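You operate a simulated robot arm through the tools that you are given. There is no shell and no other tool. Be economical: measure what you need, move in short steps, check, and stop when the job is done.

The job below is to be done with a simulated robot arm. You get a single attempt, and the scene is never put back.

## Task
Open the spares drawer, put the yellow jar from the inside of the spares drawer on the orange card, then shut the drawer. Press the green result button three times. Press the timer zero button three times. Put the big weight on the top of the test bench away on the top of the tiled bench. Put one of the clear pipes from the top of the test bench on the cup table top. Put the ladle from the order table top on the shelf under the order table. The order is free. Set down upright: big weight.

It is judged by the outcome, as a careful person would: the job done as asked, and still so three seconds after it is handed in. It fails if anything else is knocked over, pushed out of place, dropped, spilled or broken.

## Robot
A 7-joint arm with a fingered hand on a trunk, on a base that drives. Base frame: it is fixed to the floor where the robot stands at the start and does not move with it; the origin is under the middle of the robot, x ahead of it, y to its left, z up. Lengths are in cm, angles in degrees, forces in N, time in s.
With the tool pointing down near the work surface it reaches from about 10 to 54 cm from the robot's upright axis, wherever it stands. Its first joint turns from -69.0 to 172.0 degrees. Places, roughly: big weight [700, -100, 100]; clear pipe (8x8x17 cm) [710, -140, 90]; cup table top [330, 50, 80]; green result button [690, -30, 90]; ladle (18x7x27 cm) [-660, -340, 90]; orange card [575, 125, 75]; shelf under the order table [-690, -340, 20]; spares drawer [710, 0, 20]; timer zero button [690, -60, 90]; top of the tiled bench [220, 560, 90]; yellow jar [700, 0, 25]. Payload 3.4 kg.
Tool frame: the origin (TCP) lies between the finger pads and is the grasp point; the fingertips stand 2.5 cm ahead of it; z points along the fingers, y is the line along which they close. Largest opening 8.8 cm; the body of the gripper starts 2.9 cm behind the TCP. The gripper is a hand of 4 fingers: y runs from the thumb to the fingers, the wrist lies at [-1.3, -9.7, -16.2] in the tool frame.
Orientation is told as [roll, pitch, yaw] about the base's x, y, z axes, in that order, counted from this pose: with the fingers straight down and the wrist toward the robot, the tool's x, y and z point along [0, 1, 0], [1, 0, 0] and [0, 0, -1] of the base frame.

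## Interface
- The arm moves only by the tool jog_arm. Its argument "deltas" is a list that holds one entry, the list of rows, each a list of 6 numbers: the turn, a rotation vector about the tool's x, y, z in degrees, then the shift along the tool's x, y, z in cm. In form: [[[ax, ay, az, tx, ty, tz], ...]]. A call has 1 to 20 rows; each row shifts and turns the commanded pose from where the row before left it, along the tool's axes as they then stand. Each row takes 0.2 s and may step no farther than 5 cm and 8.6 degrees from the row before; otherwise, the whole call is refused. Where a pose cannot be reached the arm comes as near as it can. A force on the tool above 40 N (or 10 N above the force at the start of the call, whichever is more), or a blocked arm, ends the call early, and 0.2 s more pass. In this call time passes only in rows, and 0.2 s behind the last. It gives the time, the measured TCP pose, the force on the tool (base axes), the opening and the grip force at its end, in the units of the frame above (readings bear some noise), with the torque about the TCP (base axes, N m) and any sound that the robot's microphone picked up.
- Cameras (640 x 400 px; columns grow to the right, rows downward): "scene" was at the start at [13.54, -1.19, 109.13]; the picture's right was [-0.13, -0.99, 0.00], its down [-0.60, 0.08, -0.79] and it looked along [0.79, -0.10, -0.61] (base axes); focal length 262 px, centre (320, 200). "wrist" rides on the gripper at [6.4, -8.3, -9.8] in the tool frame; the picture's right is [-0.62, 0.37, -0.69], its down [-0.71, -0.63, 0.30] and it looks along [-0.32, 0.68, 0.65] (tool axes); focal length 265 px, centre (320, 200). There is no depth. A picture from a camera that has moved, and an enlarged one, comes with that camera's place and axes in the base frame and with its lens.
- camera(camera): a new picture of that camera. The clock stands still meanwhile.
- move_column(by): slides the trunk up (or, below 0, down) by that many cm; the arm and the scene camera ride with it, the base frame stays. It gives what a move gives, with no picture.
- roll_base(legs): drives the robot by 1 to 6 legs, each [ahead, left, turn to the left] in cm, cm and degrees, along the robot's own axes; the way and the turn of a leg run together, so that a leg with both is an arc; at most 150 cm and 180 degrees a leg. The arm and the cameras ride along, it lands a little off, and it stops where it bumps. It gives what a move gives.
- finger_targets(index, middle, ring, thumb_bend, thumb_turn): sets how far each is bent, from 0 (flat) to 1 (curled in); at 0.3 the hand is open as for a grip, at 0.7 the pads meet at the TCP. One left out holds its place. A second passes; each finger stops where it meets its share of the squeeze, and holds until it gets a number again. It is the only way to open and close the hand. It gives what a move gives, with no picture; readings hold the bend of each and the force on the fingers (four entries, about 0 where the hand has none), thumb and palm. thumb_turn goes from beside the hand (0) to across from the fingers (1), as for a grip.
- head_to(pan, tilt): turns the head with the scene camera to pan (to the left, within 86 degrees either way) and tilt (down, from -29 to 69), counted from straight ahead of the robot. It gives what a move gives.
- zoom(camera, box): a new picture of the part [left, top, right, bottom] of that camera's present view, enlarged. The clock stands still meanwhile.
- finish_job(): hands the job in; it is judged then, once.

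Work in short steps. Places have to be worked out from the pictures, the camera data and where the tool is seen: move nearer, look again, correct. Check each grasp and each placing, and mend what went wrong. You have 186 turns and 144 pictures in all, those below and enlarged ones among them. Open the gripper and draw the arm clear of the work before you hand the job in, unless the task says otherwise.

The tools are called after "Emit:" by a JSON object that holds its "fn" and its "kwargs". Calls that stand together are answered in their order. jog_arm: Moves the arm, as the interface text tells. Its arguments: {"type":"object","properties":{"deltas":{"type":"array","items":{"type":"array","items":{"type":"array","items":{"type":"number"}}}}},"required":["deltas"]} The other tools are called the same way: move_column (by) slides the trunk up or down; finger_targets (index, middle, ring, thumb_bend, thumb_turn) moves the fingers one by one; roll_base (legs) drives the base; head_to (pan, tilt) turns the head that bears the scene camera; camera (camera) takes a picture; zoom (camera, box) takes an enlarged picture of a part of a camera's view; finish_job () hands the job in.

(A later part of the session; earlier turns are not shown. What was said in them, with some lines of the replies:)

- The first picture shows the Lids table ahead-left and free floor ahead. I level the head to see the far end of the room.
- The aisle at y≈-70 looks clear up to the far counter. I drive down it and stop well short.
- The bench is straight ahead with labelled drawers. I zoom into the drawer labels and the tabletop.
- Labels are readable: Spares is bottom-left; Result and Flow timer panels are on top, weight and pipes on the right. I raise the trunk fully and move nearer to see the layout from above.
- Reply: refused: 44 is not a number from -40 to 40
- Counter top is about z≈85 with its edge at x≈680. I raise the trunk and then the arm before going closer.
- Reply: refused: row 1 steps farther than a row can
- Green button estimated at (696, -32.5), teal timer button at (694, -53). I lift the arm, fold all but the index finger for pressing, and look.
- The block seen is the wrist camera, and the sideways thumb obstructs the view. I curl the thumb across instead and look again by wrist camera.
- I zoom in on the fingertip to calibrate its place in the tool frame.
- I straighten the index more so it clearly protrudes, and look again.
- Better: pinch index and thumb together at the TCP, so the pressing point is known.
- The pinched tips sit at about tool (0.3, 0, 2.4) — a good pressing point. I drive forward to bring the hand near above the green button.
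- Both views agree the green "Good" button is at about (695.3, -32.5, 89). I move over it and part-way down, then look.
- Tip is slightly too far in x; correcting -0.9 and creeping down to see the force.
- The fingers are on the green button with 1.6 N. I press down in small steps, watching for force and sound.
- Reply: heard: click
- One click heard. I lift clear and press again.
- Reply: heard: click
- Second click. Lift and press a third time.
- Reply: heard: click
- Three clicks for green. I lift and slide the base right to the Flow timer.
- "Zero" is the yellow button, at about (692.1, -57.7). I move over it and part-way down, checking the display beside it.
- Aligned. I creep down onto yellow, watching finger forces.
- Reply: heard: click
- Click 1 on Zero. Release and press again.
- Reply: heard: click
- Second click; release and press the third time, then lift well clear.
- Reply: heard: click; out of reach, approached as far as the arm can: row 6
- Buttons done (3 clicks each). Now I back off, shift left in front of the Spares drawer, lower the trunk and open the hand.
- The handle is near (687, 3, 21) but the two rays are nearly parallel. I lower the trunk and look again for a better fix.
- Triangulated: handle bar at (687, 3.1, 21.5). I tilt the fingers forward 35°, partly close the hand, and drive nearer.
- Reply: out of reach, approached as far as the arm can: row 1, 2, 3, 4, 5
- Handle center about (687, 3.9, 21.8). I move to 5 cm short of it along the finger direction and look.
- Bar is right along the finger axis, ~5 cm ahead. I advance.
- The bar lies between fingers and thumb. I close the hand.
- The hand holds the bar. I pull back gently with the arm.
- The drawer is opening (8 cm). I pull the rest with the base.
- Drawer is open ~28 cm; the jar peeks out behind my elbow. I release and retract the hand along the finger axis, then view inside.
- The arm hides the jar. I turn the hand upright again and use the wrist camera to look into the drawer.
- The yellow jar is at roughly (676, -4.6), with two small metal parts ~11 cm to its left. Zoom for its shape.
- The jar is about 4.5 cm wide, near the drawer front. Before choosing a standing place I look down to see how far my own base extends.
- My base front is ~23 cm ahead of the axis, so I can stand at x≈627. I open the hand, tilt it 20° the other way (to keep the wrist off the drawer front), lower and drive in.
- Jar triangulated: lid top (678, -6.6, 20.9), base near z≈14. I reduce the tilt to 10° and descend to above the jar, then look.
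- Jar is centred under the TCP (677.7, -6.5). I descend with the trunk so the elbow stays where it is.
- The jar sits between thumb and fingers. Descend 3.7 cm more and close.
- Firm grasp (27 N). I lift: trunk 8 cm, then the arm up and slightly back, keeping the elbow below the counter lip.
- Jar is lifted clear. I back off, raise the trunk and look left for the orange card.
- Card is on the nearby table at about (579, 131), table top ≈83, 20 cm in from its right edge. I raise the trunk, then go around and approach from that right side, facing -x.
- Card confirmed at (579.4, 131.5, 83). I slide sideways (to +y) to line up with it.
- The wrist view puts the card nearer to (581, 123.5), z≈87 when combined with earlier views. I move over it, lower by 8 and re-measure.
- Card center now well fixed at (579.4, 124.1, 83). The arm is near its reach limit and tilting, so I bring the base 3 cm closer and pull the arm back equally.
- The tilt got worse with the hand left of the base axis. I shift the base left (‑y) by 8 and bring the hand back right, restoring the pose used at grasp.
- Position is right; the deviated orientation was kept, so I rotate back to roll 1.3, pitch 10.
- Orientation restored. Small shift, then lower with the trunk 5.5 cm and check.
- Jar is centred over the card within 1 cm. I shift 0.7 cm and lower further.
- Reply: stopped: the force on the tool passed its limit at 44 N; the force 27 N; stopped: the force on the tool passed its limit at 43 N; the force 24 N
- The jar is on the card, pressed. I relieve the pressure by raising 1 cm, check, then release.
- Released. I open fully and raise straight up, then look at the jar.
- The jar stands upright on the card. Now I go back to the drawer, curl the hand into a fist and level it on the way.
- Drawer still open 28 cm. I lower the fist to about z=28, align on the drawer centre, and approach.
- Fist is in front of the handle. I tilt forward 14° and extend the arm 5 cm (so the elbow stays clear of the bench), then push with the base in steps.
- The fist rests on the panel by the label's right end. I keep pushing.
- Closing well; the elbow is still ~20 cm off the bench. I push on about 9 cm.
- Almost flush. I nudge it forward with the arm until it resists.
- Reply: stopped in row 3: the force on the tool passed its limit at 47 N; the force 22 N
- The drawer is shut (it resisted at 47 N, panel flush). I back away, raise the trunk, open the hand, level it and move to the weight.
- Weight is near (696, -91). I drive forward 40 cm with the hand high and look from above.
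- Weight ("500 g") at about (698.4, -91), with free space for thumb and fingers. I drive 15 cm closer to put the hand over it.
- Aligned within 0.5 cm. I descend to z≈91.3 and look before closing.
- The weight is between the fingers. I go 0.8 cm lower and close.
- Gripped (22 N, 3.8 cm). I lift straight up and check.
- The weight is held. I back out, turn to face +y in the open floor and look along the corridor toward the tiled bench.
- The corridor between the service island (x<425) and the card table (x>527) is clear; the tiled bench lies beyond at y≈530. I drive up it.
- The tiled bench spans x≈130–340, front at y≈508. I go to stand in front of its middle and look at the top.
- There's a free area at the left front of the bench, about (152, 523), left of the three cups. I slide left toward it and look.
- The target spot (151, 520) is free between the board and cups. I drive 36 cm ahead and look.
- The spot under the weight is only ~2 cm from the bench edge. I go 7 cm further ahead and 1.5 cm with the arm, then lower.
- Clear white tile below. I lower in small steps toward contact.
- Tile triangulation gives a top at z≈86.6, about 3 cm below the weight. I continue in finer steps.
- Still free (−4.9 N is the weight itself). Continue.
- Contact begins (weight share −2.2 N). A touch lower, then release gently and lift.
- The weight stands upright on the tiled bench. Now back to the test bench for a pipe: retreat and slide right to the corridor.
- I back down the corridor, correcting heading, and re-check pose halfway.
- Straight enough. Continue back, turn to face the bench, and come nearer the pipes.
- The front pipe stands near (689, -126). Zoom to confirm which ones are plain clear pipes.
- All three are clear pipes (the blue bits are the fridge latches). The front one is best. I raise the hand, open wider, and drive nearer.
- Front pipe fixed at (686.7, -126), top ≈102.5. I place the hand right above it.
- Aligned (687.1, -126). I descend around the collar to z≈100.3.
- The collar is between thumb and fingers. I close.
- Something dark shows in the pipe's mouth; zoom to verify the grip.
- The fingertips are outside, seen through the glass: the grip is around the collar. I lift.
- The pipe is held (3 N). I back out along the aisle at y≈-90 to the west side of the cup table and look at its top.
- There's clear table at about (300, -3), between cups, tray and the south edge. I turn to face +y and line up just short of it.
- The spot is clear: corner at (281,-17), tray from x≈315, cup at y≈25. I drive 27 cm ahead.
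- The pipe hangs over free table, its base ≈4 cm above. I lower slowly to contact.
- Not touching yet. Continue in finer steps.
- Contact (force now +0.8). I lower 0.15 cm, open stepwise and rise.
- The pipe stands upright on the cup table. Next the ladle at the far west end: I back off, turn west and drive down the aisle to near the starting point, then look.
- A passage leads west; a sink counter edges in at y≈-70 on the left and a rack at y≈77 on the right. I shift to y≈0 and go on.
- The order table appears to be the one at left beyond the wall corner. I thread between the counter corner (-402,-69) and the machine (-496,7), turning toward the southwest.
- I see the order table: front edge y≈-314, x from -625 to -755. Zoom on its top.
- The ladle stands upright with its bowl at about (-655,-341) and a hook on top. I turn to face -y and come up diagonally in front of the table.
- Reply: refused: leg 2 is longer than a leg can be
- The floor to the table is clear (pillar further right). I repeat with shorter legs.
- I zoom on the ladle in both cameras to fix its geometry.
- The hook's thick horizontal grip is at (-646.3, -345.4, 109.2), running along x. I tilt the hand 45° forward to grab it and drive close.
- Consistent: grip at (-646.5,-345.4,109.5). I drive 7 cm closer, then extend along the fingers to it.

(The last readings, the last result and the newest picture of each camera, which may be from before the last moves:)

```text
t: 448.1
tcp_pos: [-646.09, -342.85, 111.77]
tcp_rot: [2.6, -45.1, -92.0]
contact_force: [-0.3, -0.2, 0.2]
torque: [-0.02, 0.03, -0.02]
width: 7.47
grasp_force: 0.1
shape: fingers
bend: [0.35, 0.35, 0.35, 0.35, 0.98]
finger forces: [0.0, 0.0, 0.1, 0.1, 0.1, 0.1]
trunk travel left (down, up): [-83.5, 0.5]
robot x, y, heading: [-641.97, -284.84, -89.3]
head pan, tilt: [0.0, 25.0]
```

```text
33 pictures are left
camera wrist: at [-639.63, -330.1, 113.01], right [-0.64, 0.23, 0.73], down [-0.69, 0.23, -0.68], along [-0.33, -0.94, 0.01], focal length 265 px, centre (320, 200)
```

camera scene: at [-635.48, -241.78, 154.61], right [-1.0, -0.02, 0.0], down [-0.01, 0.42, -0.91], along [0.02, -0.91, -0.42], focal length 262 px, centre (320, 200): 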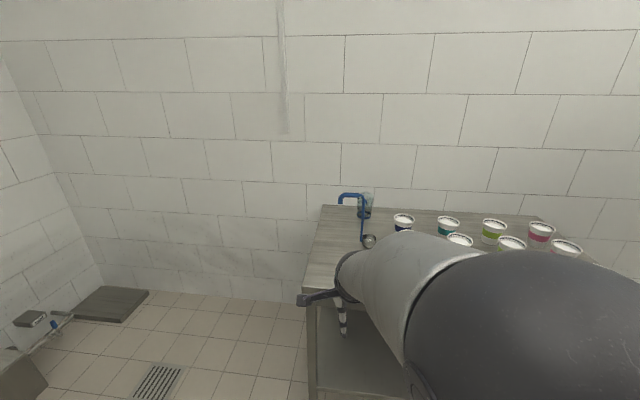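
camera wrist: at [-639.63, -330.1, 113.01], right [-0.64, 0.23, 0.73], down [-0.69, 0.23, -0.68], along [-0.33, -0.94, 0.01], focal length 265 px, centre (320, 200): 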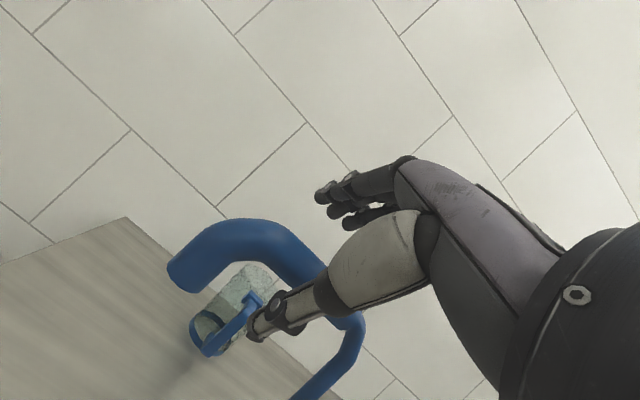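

Remaining move is ~3.6 cm straight along the fingers, 1 cm toward the rod. Then close.

Emit:
{"fn": "jog_arm", "kwargs": {"deltas": [[[0, 0, 0, -0.5, 0, 1.5], [0, 0, 0, -0.5, 0, 1.2], [0, 0, 0, 0, 0, 0.9]]]}}

Emit:
{"fn": "camera", "kwargs": {"camera": "wrist"}}

```text
t: 448.9
tcp_pos: [-647.23, -345.36, 109.47]
tcp_rot: [2.6, -45.3, -92.1]
contact_force: [-0.2, -0.1, 0.3]
torque: [-0.01, 0.04, 0.01]
width: 7.49
grasp_force: 0.1
shape: fingers
bend: [0.35, 0.35, 0.35, 0.35, 0.98]
finger forces: [0.1, 0.0, 0.0, 0.0, 0.0, 0.0]
trunk travel left (down, up): [-83.5, 0.5]
robot x, y, heading: [-641.27, -285.01, -89.7]
head pan, tilt: [0.0, 25.0]
```

```text
32 pictures are left
camera wrist: at [-640.61, -332.49, 110.61], right [-0.64, 0.24, 0.73], down [-0.69, 0.23, -0.68], along [-0.33, -0.94, 0.02], focal length 265 px, centre (320, 200)
```

wrist: 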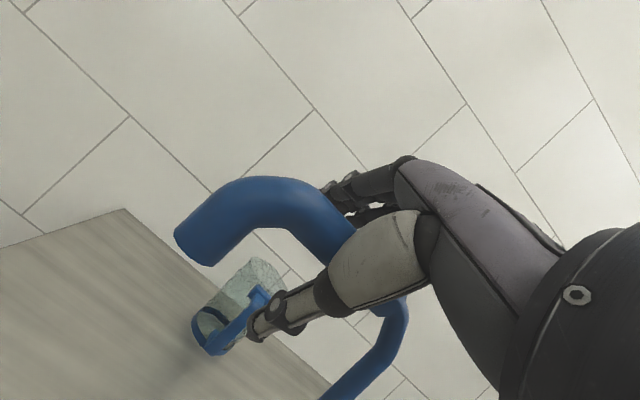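

The grip lies between fingers (above) and thumb (below). Closing.

Emit:
{"fn": "finger_targets", "kwargs": {"index": 0.75, "middle": 0.75, "ring": 0.75, "thumb_bend": 0.75}}

Emit:
{"fn": "camera", "kwargs": {"camera": "wrist"}}

```text
t: 449.9
tcp_pos: [-647.22, -345.34, 109.26]
tcp_rot: [2.6, -45.3, -92.1]
contact_force: [-0.1, -0.4, -1.0]
torque: [0.0, 0.0, -0.01]
width: 0.0
grasp_force: 0.5
shape: fingers
bend: [0.74, 0.74, 0.75, 0.72, 1.0]
finger forces: [0.1, 0.0, 0.0, 0.0, 1.0, 0.0]
trunk travel left (down, up): [-83.5, 0.5]
robot x, y, heading: [-641.7, -284.76, -89.7]
head pan, tilt: [0.0, 25.0]
```

```text
31 pictures are left
camera wrist: at [-640.62, -332.49, 110.64], right [-0.64, 0.24, 0.73], down [-0.69, 0.23, -0.68], along [-0.33, -0.94, 0.02], focal length 265 px, centre (320, 200)
```

wrist: 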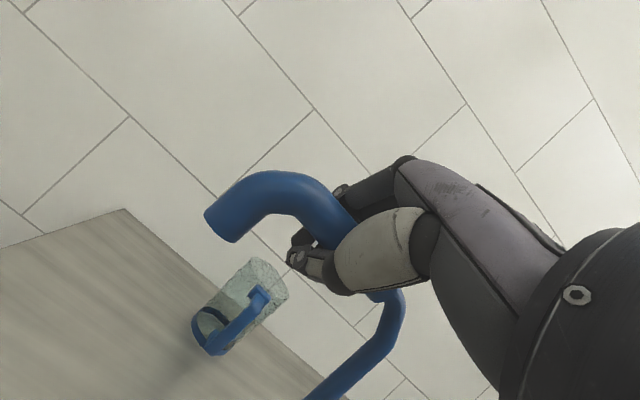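

The fingertips met beyond the bar: it is caged rather than pinched. I loosen the thumb slightly and curl the fingers fully to clasp the bar to the palm.

Emit:
{"fn": "finger_targets", "kwargs": {"index": 1, "middle": 1, "ring": 1, "thumb_bend": 0.55}}

Emit:
{"fn": "camera", "kwargs": {"camera": "wrist"}}

Emit:
{"fn": "head_to", "kwargs": {"pan": 0, "tilt": 40}}

Emit:
{"fn": "camera", "kwargs": {"camera": "scene"}}

```text
t: 450.9
tcp_pos: [-647.26, -345.18, 109.35]
tcp_rot: [2.5, -45.2, -92.0]
contact_force: [-0.1, -0.1, -2.5]
torque: [-0.05, -0.07, 0.0]
width: 3.99
grasp_force: 13.8
shape: fingers
bend: [0.99, 0.99, 0.98, 0.55, 1.0]
finger forces: [5.4, 2.5, 6.7, 0.0, 0.0, 13.2]
trunk travel left (down, up): [-83.5, 0.5]
robot x, y, heading: [-641.69, -284.83, -89.7]
head pan, tilt: [0.0, 25.0]
```

```text
30 pictures are left
camera wrist: at [-640.62, -332.5, 110.63], right [-0.64, 0.24, 0.73], down [-0.69, 0.23, -0.68], along [-0.33, -0.94, 0.02], focal length 265 px, centre (320, 200)
```

wrist: 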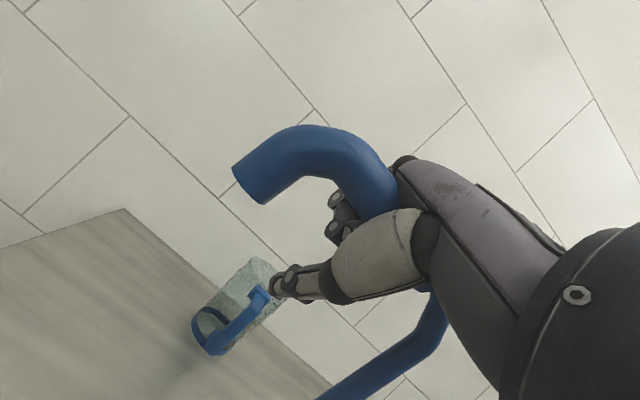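

```text
t: 451.6
tcp_pos: [-647.18, -345.38, 109.34]
tcp_rot: [2.6, -45.2, -92.1]
contact_force: [0.5, 0.1, -2.5]
torque: [-0.06, -0.14, 0.01]
width: 3.99
grasp_force: 13.5
shape: fingers
bend: [0.99, 0.99, 0.98, 0.55, 1.0]
finger forces: [5.3, 2.2, 6.7, 0.0, 0.0, 13.3]
trunk travel left (down, up): [-83.5, 0.5]
robot x, y, heading: [-641.69, -284.83, -89.6]
head pan, tilt: [0.0, 40.0]
```

```text
29 pictures are left
camera scene: at [-641.64, -298.48, 152.27], right [-1.0, -0.01, 0.0], down [-0.01, 0.64, -0.77], along [0.01, -0.77, -0.64], focal length 262 px, centre (320, 200)
```

scene: 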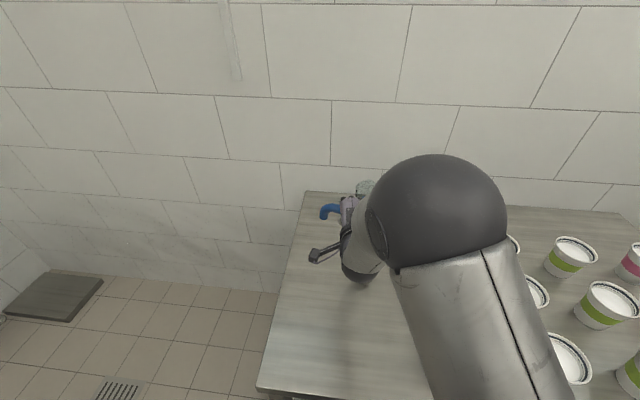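

The bar is clasped against the palm (13 N). I lift 6 cm and back away from the table, then check.

Emit:
{"fn": "jog_arm", "kwargs": {"deltas": [[[0, 0, 0, 0, 1.4, -1.4], [0, 0, 0, 0, 1.4, -1.4], [0, 0, 0, 0, 1.4, -1.4]]]}}

Emit:
{"fn": "camera", "kwargs": {"camera": "wrist"}}

```text
t: 452.4
tcp_pos: [-647.48, -345.37, 115.35]
tcp_rot: [2.7, -45.3, -92.0]
contact_force: [0.0, -0.2, -1.3]
torque: [-0.07, -0.05, 0.01]
width: 4.01
grasp_force: 13.5
shape: fingers
bend: [0.99, 0.99, 0.98, 0.55, 1.0]
finger forces: [5.2, 2.3, 6.5, 0.0, 0.0, 13.1]
trunk travel left (down, up): [-83.5, 0.5]
robot x, y, heading: [-641.68, -284.8, -89.6]
head pan, tilt: [0.0, 40.0]
```

```text
28 pictures are left
camera wrist: at [-640.81, -332.53, 116.57], right [-0.64, 0.24, 0.73], down [-0.69, 0.23, -0.68], along [-0.33, -0.94, 0.02], focal length 265 px, centre (320, 200)
```

wrist: 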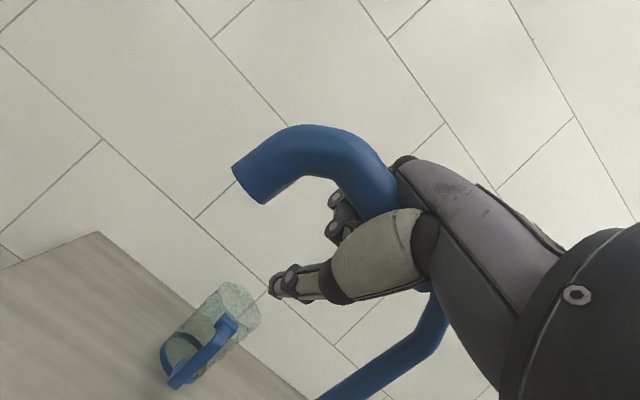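

The ladle rises with the hand. I back away 60 cm and view how it hangs.

Emit:
{"fn": "roll_base", "kwargs": {"legs": [[-62, 0, 0]]}}

Emit:
{"fn": "head_to", "kwargs": {"pan": 5, "tilt": 35}}

Emit:
{"fn": "camera", "kwargs": {"camera": "scene"}}

```text
t: 455.9
tcp_pos: [-647.51, -283.44, 115.22]
tcp_rot: [2.6, -45.2, -91.6]
contact_force: [-0.5, -0.1, -2.2]
torque: [-0.09, -0.14, -0.01]
width: 4.02
grasp_force: 13.3
shape: fingers
bend: [0.99, 0.99, 0.98, 0.55, 1.0]
finger forces: [5.2, 2.4, 6.4, 0.0, 0.0, 12.8]
trunk travel left (down, up): [-83.5, 0.5]
robot x, y, heading: [-642.34, -222.89, -88.7]
head pan, tilt: [0.0, 40.0]
```

```text
t: 456.6
tcp_pos: [-647.63, -283.4, 115.23]
tcp_rot: [2.6, -45.3, -91.6]
contact_force: [-0.1, -0.1, -2.0]
torque: [-0.07, -0.13, -0.05]
width: 4.0
grasp_force: 13.2
shape: fingers
bend: [0.99, 0.99, 0.98, 0.55, 1.0]
finger forces: [5.1, 2.3, 6.3, 0.1, 0.0, 12.9]
trunk travel left (down, up): [-83.5, 0.5]
robot x, y, heading: [-642.48, -222.56, -88.6]
head pan, tilt: [5.0, 35.0]
```

```text
27 pictures are left
camera scene: at [-641.6, -236.68, 153.02], right [-0.99, -0.11, 0.0], down [-0.06, 0.57, -0.82], along [0.09, -0.81, -0.57], focal length 262 px, centre (320, 200)
```

scene: 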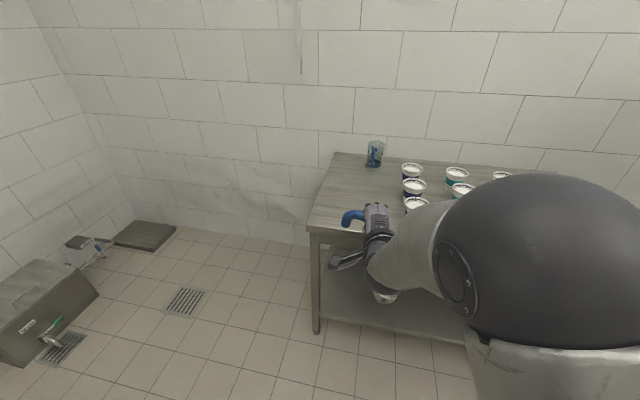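

The jug and cups are undisturbed. I lower the trunk to shelf working height and look at ladle and shelf.

Emit:
{"fn": "move_column", "kwargs": {"by": -40}}

Emit:
{"fn": "move_column", "kwargs": {"by": -22}}

Emit:
{"fn": "head_to", "kwargs": {"pan": 5, "tilt": 30}}

Emit:
{"fn": "camera", "kwargs": {"camera": "scene"}}

Emit:
{"fn": "camera", "kwargs": {"camera": "wrist"}}

```text
t: 460.4
tcp_pos: [-647.66, -283.46, 75.25]
tcp_rot: [2.5, -45.2, -91.6]
contact_force: [-0.2, 0.3, -2.0]
torque: [-0.06, -0.1, 0.01]
width: 4.0
grasp_force: 12.7
shape: fingers
bend: [0.99, 0.99, 0.98, 0.55, 1.0]
finger forces: [5.1, 2.2, 6.2, 0.0, 0.1, 12.6]
trunk travel left (down, up): [-43.5, 40.5]
robot x, y, heading: [-642.55, -222.56, -88.9]
head pan, tilt: [5.0, 35.0]
```

```text
t: 462.7
tcp_pos: [-647.76, -283.55, 53.29]
tcp_rot: [2.5, -45.3, -91.5]
contact_force: [0.1, -0.3, -2.3]
torque: [-0.08, -0.14, 0.0]
width: 4.01
grasp_force: 12.4
shape: fingers
bend: [0.99, 0.99, 0.98, 0.55, 1.0]
finger forces: [5.0, 2.1, 6.3, 0.0, 0.1, 12.4]
trunk travel left (down, up): [-21.5, 62.5]
robot x, y, heading: [-642.28, -222.9, -88.9]
head pan, tilt: [5.0, 35.0]
```

```text
t: 463.4
tcp_pos: [-647.69, -283.32, 53.26]
tcp_rot: [2.6, -45.2, -91.6]
contact_force: [-0.2, -0.2, -2.1]
torque: [-0.07, -0.13, 0.05]
width: 4.03
grasp_force: 13.3
shape: fingers
bend: [0.99, 0.99, 0.98, 0.55, 1.0]
finger forces: [5.0, 2.2, 6.3, 0.0, 0.1, 12.4]
trunk travel left (down, up): [-21.5, 62.5]
robot x, y, heading: [-642.34, -223.02, -88.8]
head pan, tilt: [5.0, 30.0]
```

```text
26 pictures are left
camera scene: at [-641.57, -236.92, 91.8], right [-0.99, -0.11, 0.0], down [-0.05, 0.5, -0.87], along [0.09, -0.86, -0.5], focal length 262 px, centre (320, 200)
```

scene: 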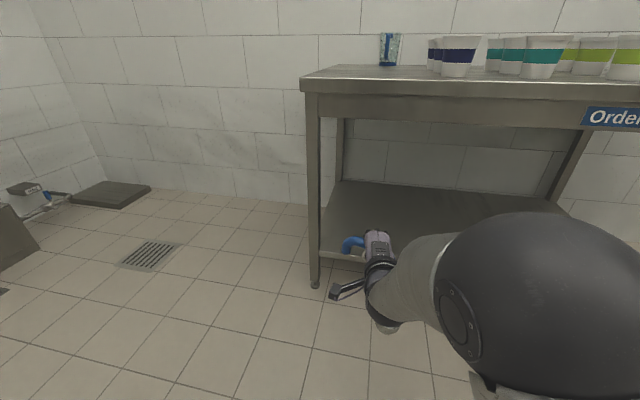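

```text
25 pictures are left
camera wrist: at [-641.19, -270.52, 54.51], right [-0.65, 0.23, 0.73], down [-0.69, 0.22, -0.68], along [-0.32, -0.95, 0.02], focal length 265 px, centre (320, 200)
```

wrist: 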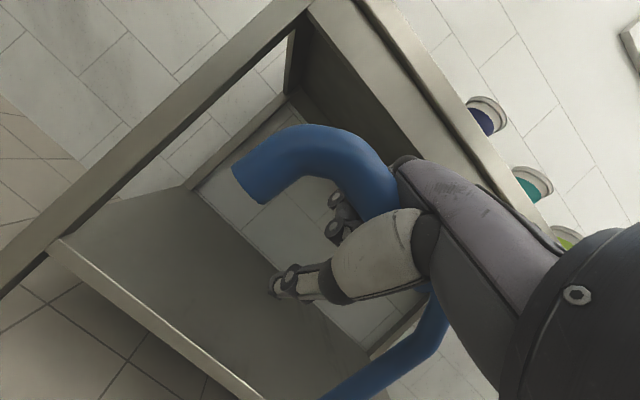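

The ladle hangs vertical, bottom ≈31; shelf top ≈24.5, apron bottom ≈73, elbow will stay 5 cm short of the table edge. I raise 2 cm and drive 47 cm in.

Emit:
{"fn": "move_column", "kwargs": {"by": 2}}

Emit:
{"fn": "roll_base", "kwargs": {"legs": [[36, 0, -0.5]]}}

Emit:
{"fn": "head_to", "kwargs": {"pan": 20, "tilt": 38}}

Emit:
{"fn": "camera", "kwargs": {"camera": "scene"}}

Emit:
{"fn": "camera", "kwargs": {"camera": "wrist"}}

```text
t: 464.1
tcp_pos: [-647.58, -283.38, 55.39]
tcp_rot: [2.6, -45.2, -91.5]
contact_force: [0.5, 0.1, -2.9]
torque: [-0.05, -0.12, -0.04]
width: 4.01
grasp_force: 13.0
shape: fingers
bend: [0.99, 0.99, 0.98, 0.55, 1.0]
finger forces: [4.8, 2.2, 6.3, 0.0, 0.1, 12.5]
trunk travel left (down, up): [-23.5, 60.5]
robot x, y, heading: [-642.43, -222.96, -89.0]
head pan, tilt: [5.0, 30.0]
```

```text
t: 466.3
tcp_pos: [-647.79, -318.78, 55.31]
tcp_rot: [2.6, -45.2, -92.2]
contact_force: [0.6, -0.9, -2.5]
torque: [-0.05, -0.12, 0.01]
width: 3.99
grasp_force: 13.1
shape: fingers
bend: [0.99, 0.99, 0.98, 0.55, 1.0]
finger forces: [4.9, 2.3, 6.4, 0.1, 0.0, 12.4]
trunk travel left (down, up): [-23.5, 60.5]
robot x, y, heading: [-642.15, -258.33, -89.8]
head pan, tilt: [5.0, 30.0]
```

```text
t: 467.1
tcp_pos: [-647.8, -318.92, 55.26]
tcp_rot: [2.6, -45.2, -92.2]
contact_force: [0.2, 0.4, -2.4]
torque: [-0.09, -0.12, 0.0]
width: 3.99
grasp_force: 13.0
shape: fingers
bend: [0.99, 0.99, 0.98, 0.55, 1.0]
finger forces: [5.0, 2.2, 6.3, 0.1, 0.1, 12.6]
trunk travel left (down, up): [-23.5, 60.5]
robot x, y, heading: [-642.13, -258.44, -89.6]
head pan, tilt: [20.0, 38.0]
```

```text
24 pictures are left
camera scene: at [-639.11, -271.46, 92.57], right [-0.94, -0.35, 0.0], down [-0.21, 0.58, -0.79], along [0.27, -0.74, -0.62], focal length 262 px, centre (320, 200)
```

scene: 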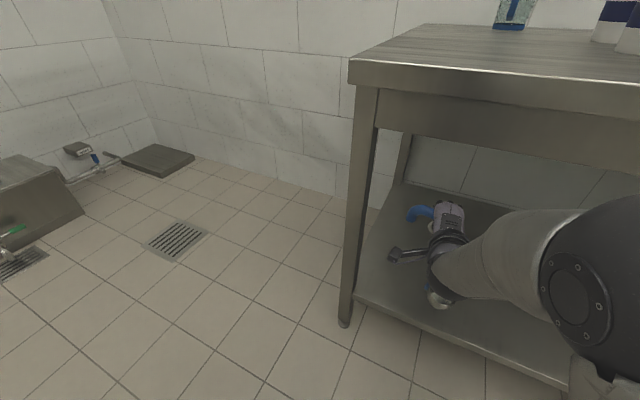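

```text
23 pictures are left
camera wrist: at [-641.26, -305.98, 56.51], right [-0.64, 0.24, 0.73], down [-0.69, 0.23, -0.68], along [-0.33, -0.94, 0.01], focal length 265 px, centre (320, 200)
```

wrist: 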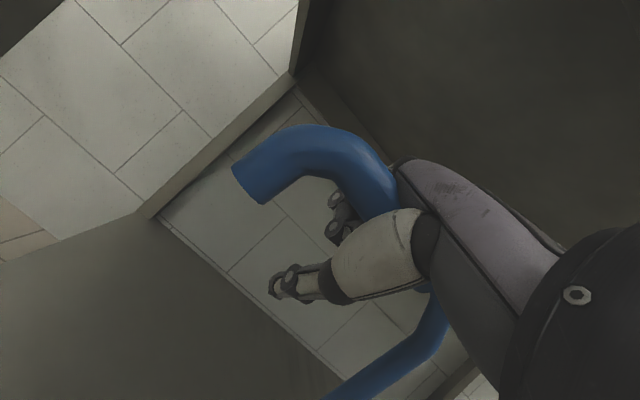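

All clear so far. I go 11 cm further in.

Emit:
{"fn": "roll_base", "kwargs": {"legs": [[11, 0, 0]]}}

Emit:
{"fn": "camera", "kwargs": {"camera": "scene"}}

```text
t: 468.3
tcp_pos: [-647.89, -329.55, 55.39]
tcp_rot: [2.6, -45.1, -92.2]
contact_force: [-0.9, 0.0, -2.5]
torque: [-0.08, -0.14, -0.03]
width: 4.04
grasp_force: 13.0
shape: fingers
bend: [0.99, 0.99, 0.98, 0.55, 1.0]
finger forces: [5.0, 2.3, 6.3, 0.0, 0.0, 12.4]
trunk travel left (down, up): [-23.5, 60.5]
robot x, y, heading: [-641.88, -269.16, -89.5]
head pan, tilt: [20.0, 38.0]
```

```text
22 pictures are left
camera scene: at [-639.03, -282.2, 92.57], right [-0.94, -0.35, 0.0], down [-0.21, 0.58, -0.79], along [0.27, -0.74, -0.62], focal length 262 px, centre (320, 200)
```

scene: 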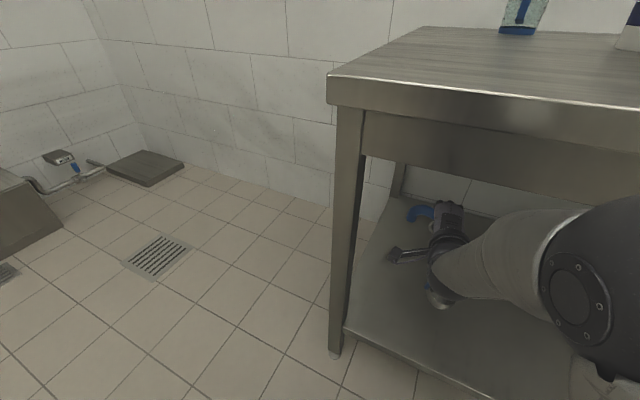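

Inside the shelf space. I lower the trunk 5 cm, then in small steps watching the force.

Emit:
{"fn": "move_column", "kwargs": {"by": -5}}

Emit:
{"fn": "move_column", "kwargs": {"by": -1}}

Emit:
{"fn": "move_column", "kwargs": {"by": -1}}

Emit:
{"fn": "camera", "kwargs": {"camera": "scene"}}

```text
t: 469.2
tcp_pos: [-647.8, -329.55, 50.29]
tcp_rot: [2.6, -45.1, -92.3]
contact_force: [0.4, 0.1, -2.1]
torque: [-0.08, -0.14, 0.01]
width: 4.01
grasp_force: 12.7
shape: fingers
bend: [0.99, 0.99, 0.98, 0.55, 1.0]
finger forces: [5.0, 2.3, 6.3, 0.1, 0.0, 12.3]
trunk travel left (down, up): [-18.5, 65.5]
robot x, y, heading: [-642.12, -269.54, -89.6]
head pan, tilt: [20.0, 38.0]
```

```text
t: 469.8
tcp_pos: [-647.88, -329.49, 49.35]
tcp_rot: [2.6, -45.2, -92.2]
contact_force: [0.3, -0.8, -2.3]
torque: [-0.08, -0.11, 0.0]
width: 4.0
grasp_force: 12.6
shape: fingers
bend: [0.99, 0.99, 0.98, 0.55, 1.0]
finger forces: [5.1, 2.3, 6.4, 0.1, 0.1, 12.5]
trunk travel left (down, up): [-17.5, 66.5]
robot x, y, heading: [-642.02, -269.1, -89.5]
head pan, tilt: [20.0, 38.0]
```

```text
t: 470.4
tcp_pos: [-647.74, -329.6, 48.23]
tcp_rot: [2.6, -45.1, -92.2]
contact_force: [0.6, -0.8, -2.4]
torque: [-0.05, -0.1, -0.03]
width: 3.98
grasp_force: 13.3
shape: fingers
bend: [0.99, 0.99, 0.98, 0.55, 1.0]
finger forces: [4.9, 2.2, 6.1, 0.1, 0.0, 12.4]
trunk travel left (down, up): [-16.5, 67.5]
robot x, y, heading: [-642.38, -269.31, -89.5]
head pan, tilt: [20.0, 38.0]
```

```text
21 pictures are left
camera scene: at [-639.03, -282.2, 85.56], right [-0.94, -0.35, 0.0], down [-0.21, 0.58, -0.79], along [0.27, -0.74, -0.62], focal length 262 px, centre (320, 200)
```

scene: 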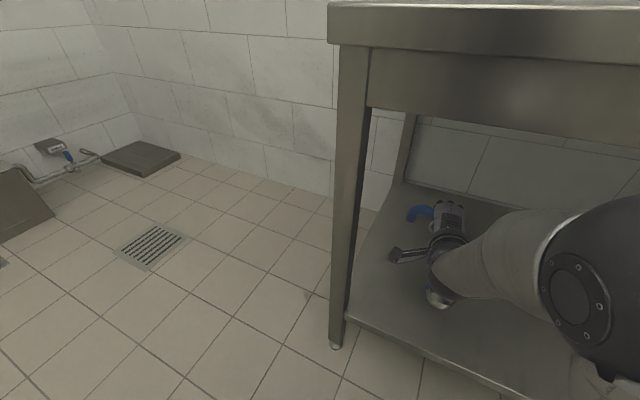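

No contact yet. Zoom to see the ladle bowl and shelf.

Emit:
{"fn": "zoom", "kwargs": {"camera": "scene", "box": [380, 180, 540, 320]}}

Emit:
{"fn": "move_column", "kwargs": {"by": -0.8}}

Emit:
{"fn": "move_column", "kwargs": {"by": -0.8}}

```text
2.86 times, centred on (460, 250) of scene
camera zoom: at [-639.03, -282.2, 85.56], right [-0.94, -0.35, 0.0], down [-0.21, 0.58, -0.79], along [0.27, -0.74, -0.62], focal length 749 px, centre (-80, 57)
```

zoom: 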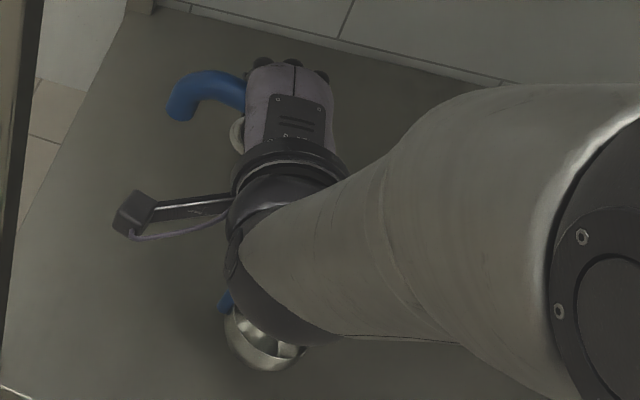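

```text
t: 470.9
tcp_pos: [-647.71, -329.57, 47.48]
tcp_rot: [2.6, -45.1, -92.2]
contact_force: [-0.2, -1.3, -2.6]
torque: [-0.09, -0.1, 0.0]
width: 4.01
grasp_force: 12.7
shape: fingers
bend: [0.99, 0.99, 0.98, 0.55, 1.0]
finger forces: [4.8, 2.1, 6.3, 0.1, 0.0, 12.4]
trunk travel left (down, up): [-15.7, 68.3]
robot x, y, heading: [-641.89, -269.14, -89.6]
head pan, tilt: [20.0, 38.0]
```

```text
t: 471.5
tcp_pos: [-647.91, -329.57, 46.79]
tcp_rot: [2.6, -45.3, -92.3]
contact_force: [-0.2, 0.3, -1.8]
torque: [-0.08, -0.13, -0.01]
width: 3.99
grasp_force: 13.2
shape: fingers
bend: [0.99, 0.99, 0.98, 0.55, 1.0]
finger forces: [4.9, 2.1, 6.2, 0.0, 0.0, 12.4]
trunk travel left (down, up): [-14.9, 69.1]
robot x, y, heading: [-641.74, -268.98, -89.9]
head pan, tilt: [20.0, 38.0]
```

The bowl shows at about y≈-324 while the hook is at y≈-329, so the ladle leans ~11° toward me. I rotate the hand 9° to set it vertical, then look.

Emit:
{"fn": "move_column", "kwargs": {"by": 0.8}}

Emit:
{"fn": "jog_arm", "kwargs": {"deltas": [[[-4.5, 0, 0, 0, 0, 0], [-4.5, 0, 0, 0, 0, 0], [0, 0, 0, 0, 0, 0]]]}}

Emit:
{"fn": "zoom", "kwargs": {"camera": "scene", "box": [380, 180, 540, 320]}}

```text
t: 472.1
tcp_pos: [-647.85, -329.51, 47.59]
tcp_rot: [2.6, -45.2, -92.1]
contact_force: [-0.1, -0.4, -1.7]
torque: [-0.06, -0.11, -0.01]
width: 4.0
grasp_force: 12.6
shape: fingers
bend: [0.99, 0.99, 0.98, 0.55, 1.0]
finger forces: [4.9, 2.3, 6.2, 0.1, 0.1, 12.4]
trunk travel left (down, up): [-15.7, 68.3]
robot x, y, heading: [-642.18, -269.03, -89.5]
head pan, tilt: [20.0, 38.0]
```

```text
t: 472.9
tcp_pos: [-647.85, -329.47, 47.51]
tcp_rot: [3.2, -54.2, -93.0]
contact_force: [0.1, -0.4, -2.5]
torque: [-0.03, -0.13, 0.0]
width: 4.0
grasp_force: 12.5
shape: fingers
bend: [0.99, 0.99, 0.98, 0.55, 1.0]
finger forces: [4.9, 2.1, 5.8, 0.0, 0.0, 13.0]
trunk travel left (down, up): [-15.7, 68.3]
robot x, y, heading: [-641.94, -269.1, -89.3]
head pan, tilt: [20.0, 38.0]
```

```text
2.86 times, centred on (460, 250) of scene
camera zoom: at [-639.03, -282.2, 84.77], right [-0.94, -0.35, 0.0], down [-0.21, 0.58, -0.79], along [0.27, -0.74, -0.62], focal length 749 px, centre (-80, 57)
```

zoom: 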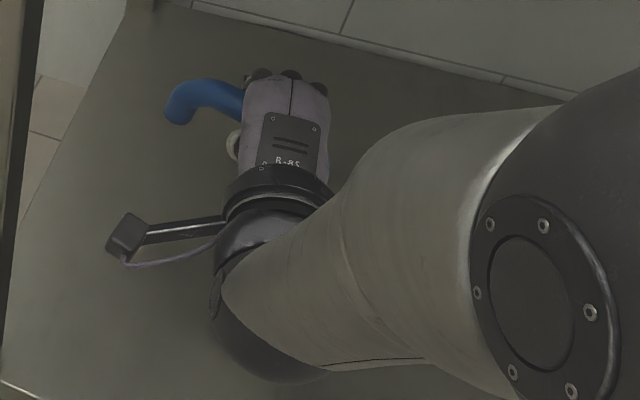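

The bowl swung forward out of view as intended. Continue lowering in small steps.

Emit:
{"fn": "move_column", "kwargs": {"by": -1.2}}

Emit:
{"fn": "move_column", "kwargs": {"by": -0.7}}

Emit:
{"fn": "move_column", "kwargs": {"by": -0.7}}

```text
t: 473.5
tcp_pos: [-647.73, -329.45, 46.37]
tcp_rot: [3.2, -54.2, -92.9]
contact_force: [-0.3, -0.5, -2.8]
torque: [-0.02, -0.11, -0.04]
width: 3.99
grasp_force: 12.8
shape: fingers
bend: [0.99, 0.99, 0.98, 0.55, 1.0]
finger forces: [5.0, 2.0, 5.7, 0.1, 0.0, 12.6]
trunk travel left (down, up): [-14.5, 69.5]
robot x, y, heading: [-642.06, -268.94, -89.7]
head pan, tilt: [20.0, 38.0]
```

```text
t: 474.0
tcp_pos: [-647.81, -329.6, 45.71]
tcp_rot: [3.2, -54.2, -92.9]
contact_force: [1.0, 0.8, 1.5]
torque: [0.08, -0.09, -0.05]
width: 4.0
grasp_force: 13.3
shape: fingers
bend: [0.99, 0.99, 0.98, 0.55, 1.0]
finger forces: [4.4, 1.8, 5.3, 0.0, 0.0, 15.1]
trunk travel left (down, up): [-13.8, 70.2]
robot x, y, heading: [-641.88, -268.98, -89.6]
head pan, tilt: [20.0, 38.0]
```

```text
t: 474.6
tcp_pos: [-647.63, -329.4, 45.71]
tcp_rot: [3.2, -55.2, -92.9]
contact_force: [8.4, 1.3, 28.8]
torque: [1.22, 0.35, -0.34]
width: 4.03
grasp_force: 23.8
shape: fingers
bend: [0.99, 0.99, 0.98, 0.55, 1.0]
finger forces: [3.4, 1.1, 4.2, 0.1, 0.0, 38.5]
trunk travel left (down, up): [-13.1, 70.9]
robot x, y, heading: [-641.7, -269.0, -89.7]
head pan, tilt: [20.0, 38.0]
```

The ladle's bowl is on the shelf. I relieve the load and open the fingers stepwise.

Emit:
{"fn": "move_column", "kwargs": {"by": 0.6}}

Emit:
{"fn": "finger_targets", "kwargs": {"index": 0.8, "middle": 0.8, "ring": 0.8, "thumb_bend": 0.4}}

Emit:
{"fn": "camera", "kwargs": {"camera": "wrist"}}

```text
t: 475.1
tcp_pos: [-647.89, -329.42, 45.72]
tcp_rot: [3.1, -54.3, -92.9]
contact_force: [4.2, 1.1, 16.3]
torque: [0.64, 0.09, -0.21]
width: 4.04
grasp_force: 19.6
shape: fingers
bend: [0.99, 0.99, 0.98, 0.55, 1.0]
finger forces: [4.1, 1.6, 5.6, 0.0, 0.0, 28.9]
trunk travel left (down, up): [-13.7, 70.3]
robot x, y, heading: [-641.81, -269.29, -89.7]
head pan, tilt: [20.0, 38.0]
```

```text
t: 476.1
tcp_pos: [-647.86, -329.48, 45.56]
tcp_rot: [3.1, -54.3, -92.9]
contact_force: [3.7, 0.3, 13.7]
torque: [0.54, 0.13, -0.19]
width: 1.85
grasp_force: 6.5
shape: fingers
bend: [0.8, 0.8, 0.8, 0.4, 0.99]
finger forces: [0.0, 0.0, 0.0, 0.0, 0.1, 13.7]
trunk travel left (down, up): [-13.7, 70.3]
robot x, y, heading: [-642.25, -268.8, -89.7]
head pan, tilt: [20.0, 38.0]
```

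```text
18 pictures are left
camera wrist: at [-641.12, -316.61, 44.84], right [-0.64, 0.35, 0.68], down [-0.69, 0.12, -0.71], along [-0.34, -0.93, 0.17], focal length 265 px, centre (320, 200)
```

wrist: 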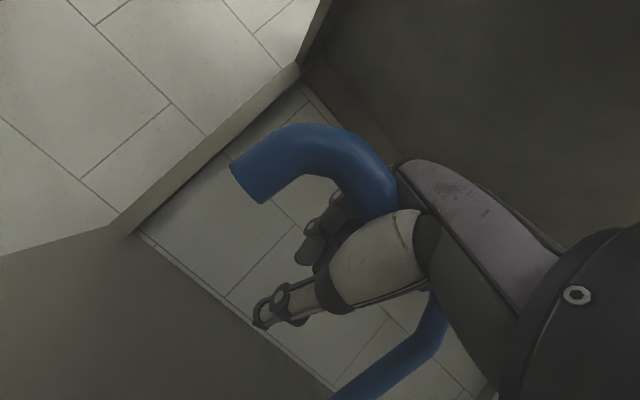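

The palm still presses 14 N on the ladle. I raise 0.5 cm to unload.

Emit:
{"fn": "move_column", "kwargs": {"by": 0.5}}

Emit:
{"fn": "camera", "kwargs": {"camera": "wrist"}}

```text
t: 476.7
tcp_pos: [-647.72, -329.45, 45.92]
tcp_rot: [3.1, -53.9, -92.9]
contact_force: [0.5, 0.5, -1.5]
torque: [-0.01, -0.01, -0.01]
width: 1.81
grasp_force: 0.1
shape: fingers
bend: [0.8, 0.8, 0.8, 0.4, 0.99]
finger forces: [0.0, 0.1, 0.1, 0.1, 0.1, 0.0]
trunk travel left (down, up): [-14.2, 69.8]
robot x, y, heading: [-641.93, -269.04, -89.4]
head pan, tilt: [20.0, 38.0]
```

```text
17 pictures are left
camera wrist: at [-641.17, -316.64, 45.12], right [-0.64, 0.35, 0.68], down [-0.69, 0.13, -0.71], along [-0.34, -0.93, 0.16], focal length 265 px, centre (320, 200)
```

wrist: 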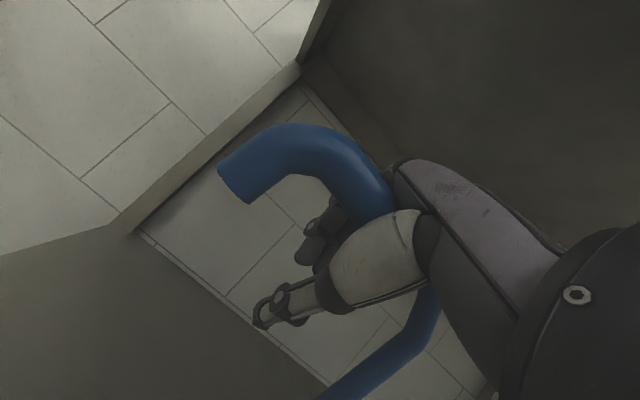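

The ladle stands by itself (no forces). I open the hand and look before withdrawing.

Emit:
{"fn": "finger_targets", "kwargs": {"index": 0.25, "middle": 0.25, "ring": 0.25, "thumb_bend": 0.25}}

Emit:
{"fn": "camera", "kwargs": {"camera": "wrist"}}

```text
t: 477.7
tcp_pos: [-647.77, -329.55, 46.09]
tcp_rot: [3.3, -54.2, -92.9]
contact_force: [-0.3, 0.0, 0.3]
torque: [0.0, 0.04, 0.04]
width: 9.41
grasp_force: 0.1
shape: fingers
bend: [0.25, 0.25, 0.25, 0.25, 0.97]
finger forces: [0.0, 0.0, 0.0, 0.0, 0.0, 0.1]
trunk travel left (down, up): [-14.2, 69.8]
robot x, y, heading: [-642.08, -269.13, -89.6]
head pan, tilt: [20.0, 38.0]
```

```text
16 pictures are left
camera wrist: at [-641.13, -316.68, 45.24], right [-0.64, 0.35, 0.68], down [-0.69, 0.13, -0.71], along [-0.34, -0.93, 0.16], focal length 265 px, centre (320, 200)
```

wrist: 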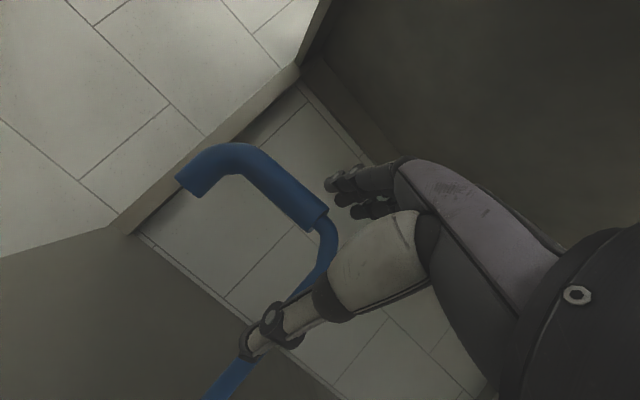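

The bar now appears further from the hand. I let 0.4 s pass with no motion and look again to see if it is stable.

Emit:
{"fn": "jog_arm", "kwargs": {"deltas": [[[0, 0, 0, 0, 0, 0]]]}}

Emit:
{"fn": "camera", "kwargs": {"camera": "wrist"}}

```text
t: 478.1
tcp_pos: [-647.9, -329.5, 46.04]
tcp_rot: [3.3, -54.3, -92.9]
contact_force: [0.6, -0.5, 0.0]
torque: [0.0, 0.01, 0.0]
width: 9.4
grasp_force: 0.0
shape: fingers
bend: [0.25, 0.25, 0.25, 0.25, 0.97]
finger forces: [0.0, 0.1, 0.0, 0.0, 0.1, 0.0]
trunk travel left (down, up): [-14.2, 69.8]
robot x, y, heading: [-642.03, -269.05, -89.7]
head pan, tilt: [20.0, 38.0]
```

```text
15 pictures are left
camera wrist: at [-641.13, -316.68, 45.24], right [-0.64, 0.35, 0.68], down [-0.69, 0.13, -0.71], along [-0.34, -0.93, 0.16], focal length 265 px, centre (320, 200)
```

wrist: 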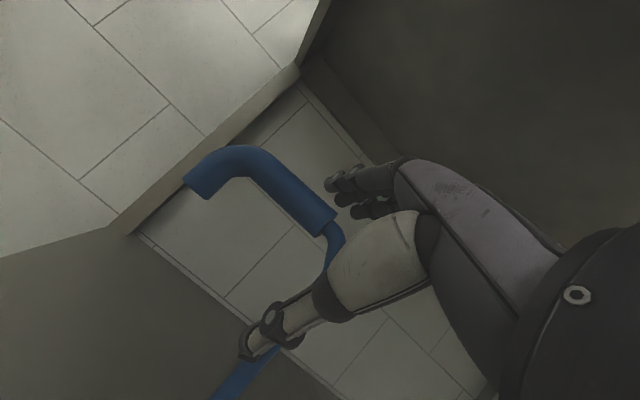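

It seems to be rocking but standing. I wait 2 s without moving and look again.

Emit:
{"fn": "jog_arm", "kwargs": {"deltas": [[[0, 0, 0, 0, 0, 0], [0, 0, 0, 0, 0, 0], [0, 0, 0, 0, 0, 0], [0, 0, 0, 0, 0, 0], [0, 0, 0, 0, 0, 0], [0, 0, 0, 0, 0, 0], [0, 0, 0, 0, 0, 0], [0, 0, 0, 0, 0, 0], [0, 0, 0, 0, 0, 0], [0, 0, 0, 0, 0, 0]]]}}

Emit:
{"fn": "camera", "kwargs": {"camera": "wrist"}}

```text
t: 480.3
tcp_pos: [-647.76, -329.59, 46.01]
tcp_rot: [3.2, -54.2, -92.9]
contact_force: [-0.4, 0.2, -0.9]
torque: [0.0, 0.03, 0.0]
width: 9.44
grasp_force: 0.1
shape: fingers
bend: [0.25, 0.25, 0.25, 0.25, 0.97]
finger forces: [0.0, 0.0, 0.1, 0.0, 0.0, 0.1]
trunk travel left (down, up): [-14.2, 69.8]
robot x, y, heading: [-641.99, -269.3, -89.4]
head pan, tilt: [20.0, 38.0]
```

```text
14 pictures are left
camera wrist: at [-641.13, -316.68, 45.24], right [-0.64, 0.35, 0.68], down [-0.69, 0.13, -0.71], along [-0.34, -0.93, 0.16], focal length 265 px, centre (320, 200)
```

wrist: 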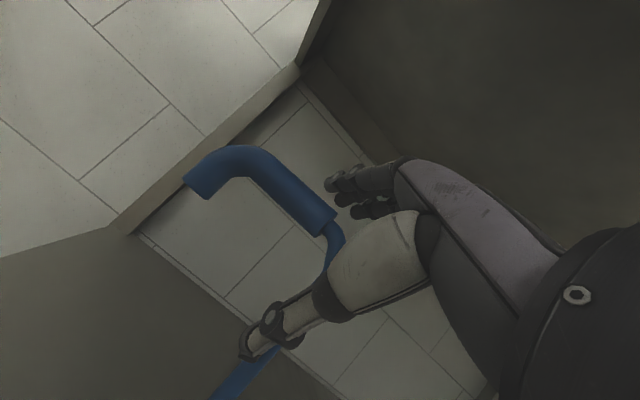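

The ladle stands still on the shelf, clear of the hand. I withdraw straight back with the base.

Emit:
{"fn": "roll_base", "kwargs": {"legs": [[-65, 0, 0]]}}

Emit:
{"fn": "head_to", "kwargs": {"pan": 8, "tilt": 20}}

Emit:
{"fn": "camera", "kwargs": {"camera": "scene"}}

Emit:
{"fn": "camera", "kwargs": {"camera": "wrist"}}

```text
t: 483.9
tcp_pos: [-648.27, -264.73, 45.96]
tcp_rot: [3.2, -54.2, -92.9]
contact_force: [0.1, 0.0, -0.2]
torque: [0.0, -0.04, 0.01]
width: 9.39
grasp_force: 0.1
shape: fingers
bend: [0.25, 0.25, 0.25, 0.25, 0.97]
finger forces: [0.0, 0.0, 0.0, 0.1, 0.0, 0.0]
trunk travel left (down, up): [-14.2, 69.8]
robot x, y, heading: [-642.36, -204.33, -89.6]
head pan, tilt: [20.0, 38.0]
```

```text
t: 484.7
tcp_pos: [-648.2, -264.73, 46.12]
tcp_rot: [3.2, -54.2, -93.0]
contact_force: [-1.0, 0.1, 0.0]
torque: [-0.02, -0.03, 0.0]
width: 9.41
grasp_force: 0.0
shape: fingers
bend: [0.25, 0.25, 0.25, 0.25, 0.97]
finger forces: [0.0, 0.0, 0.0, 0.0, 0.1, 0.0]
trunk travel left (down, up): [-14.2, 69.8]
robot x, y, heading: [-642.51, -204.14, -89.8]
head pan, tilt: [8.0, 20.0]
```

```text
13 pictures are left
camera scene: at [-641.09, -218.57, 86.11], right [-0.99, -0.15, 0.0], down [-0.05, 0.34, -0.94], along [0.14, -0.93, -0.34], focal length 262 px, centre (320, 200)
```

scene: 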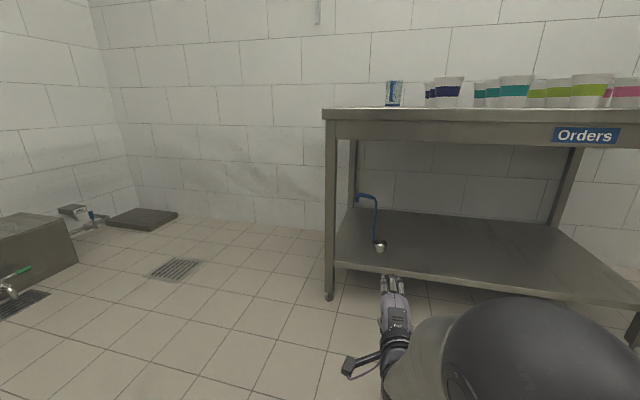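

```text
12 pictures are left
camera wrist: at [-641.57, -251.96, 45.23], right [-0.64, 0.35, 0.68], down [-0.69, 0.13, -0.71], along [-0.34, -0.93, 0.16], focal length 265 px, centre (320, 200)
```

wrist: 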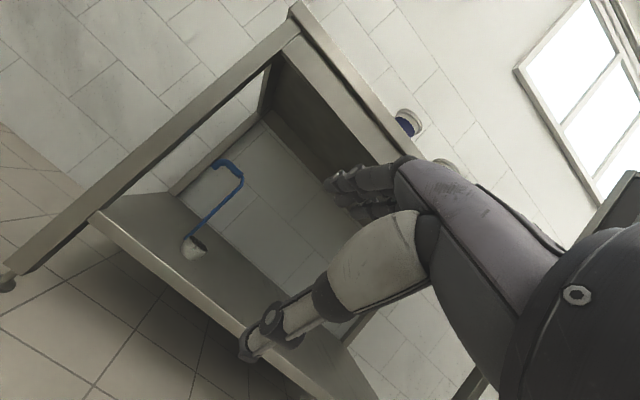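

The ladle stands on the shelf under the order table, the hand is open and clear, and later views showed the Spares drawer flush. Handing in.

Emit:
{"fn": "finish_job", "kwargs": {}}

```text
The job is handed in.
```

I did every part of the job and handed it in:

- **Jar and drawer:** the yellow jar is on the orange card, and the spares drawer is shut.
- **Buttons:** I pressed the green result button and the timer zero button three times each, with a click heard each time.
- **Weight:** the 500 g weight, which I took as the big weight, stands upright on the tiled bench.
- **Pipe:** one clear pipe stands on the cup table.
- **Ladle:** it stands on the shelf under the order table. It rocked when I let go, but had settled before I drew the arm back.
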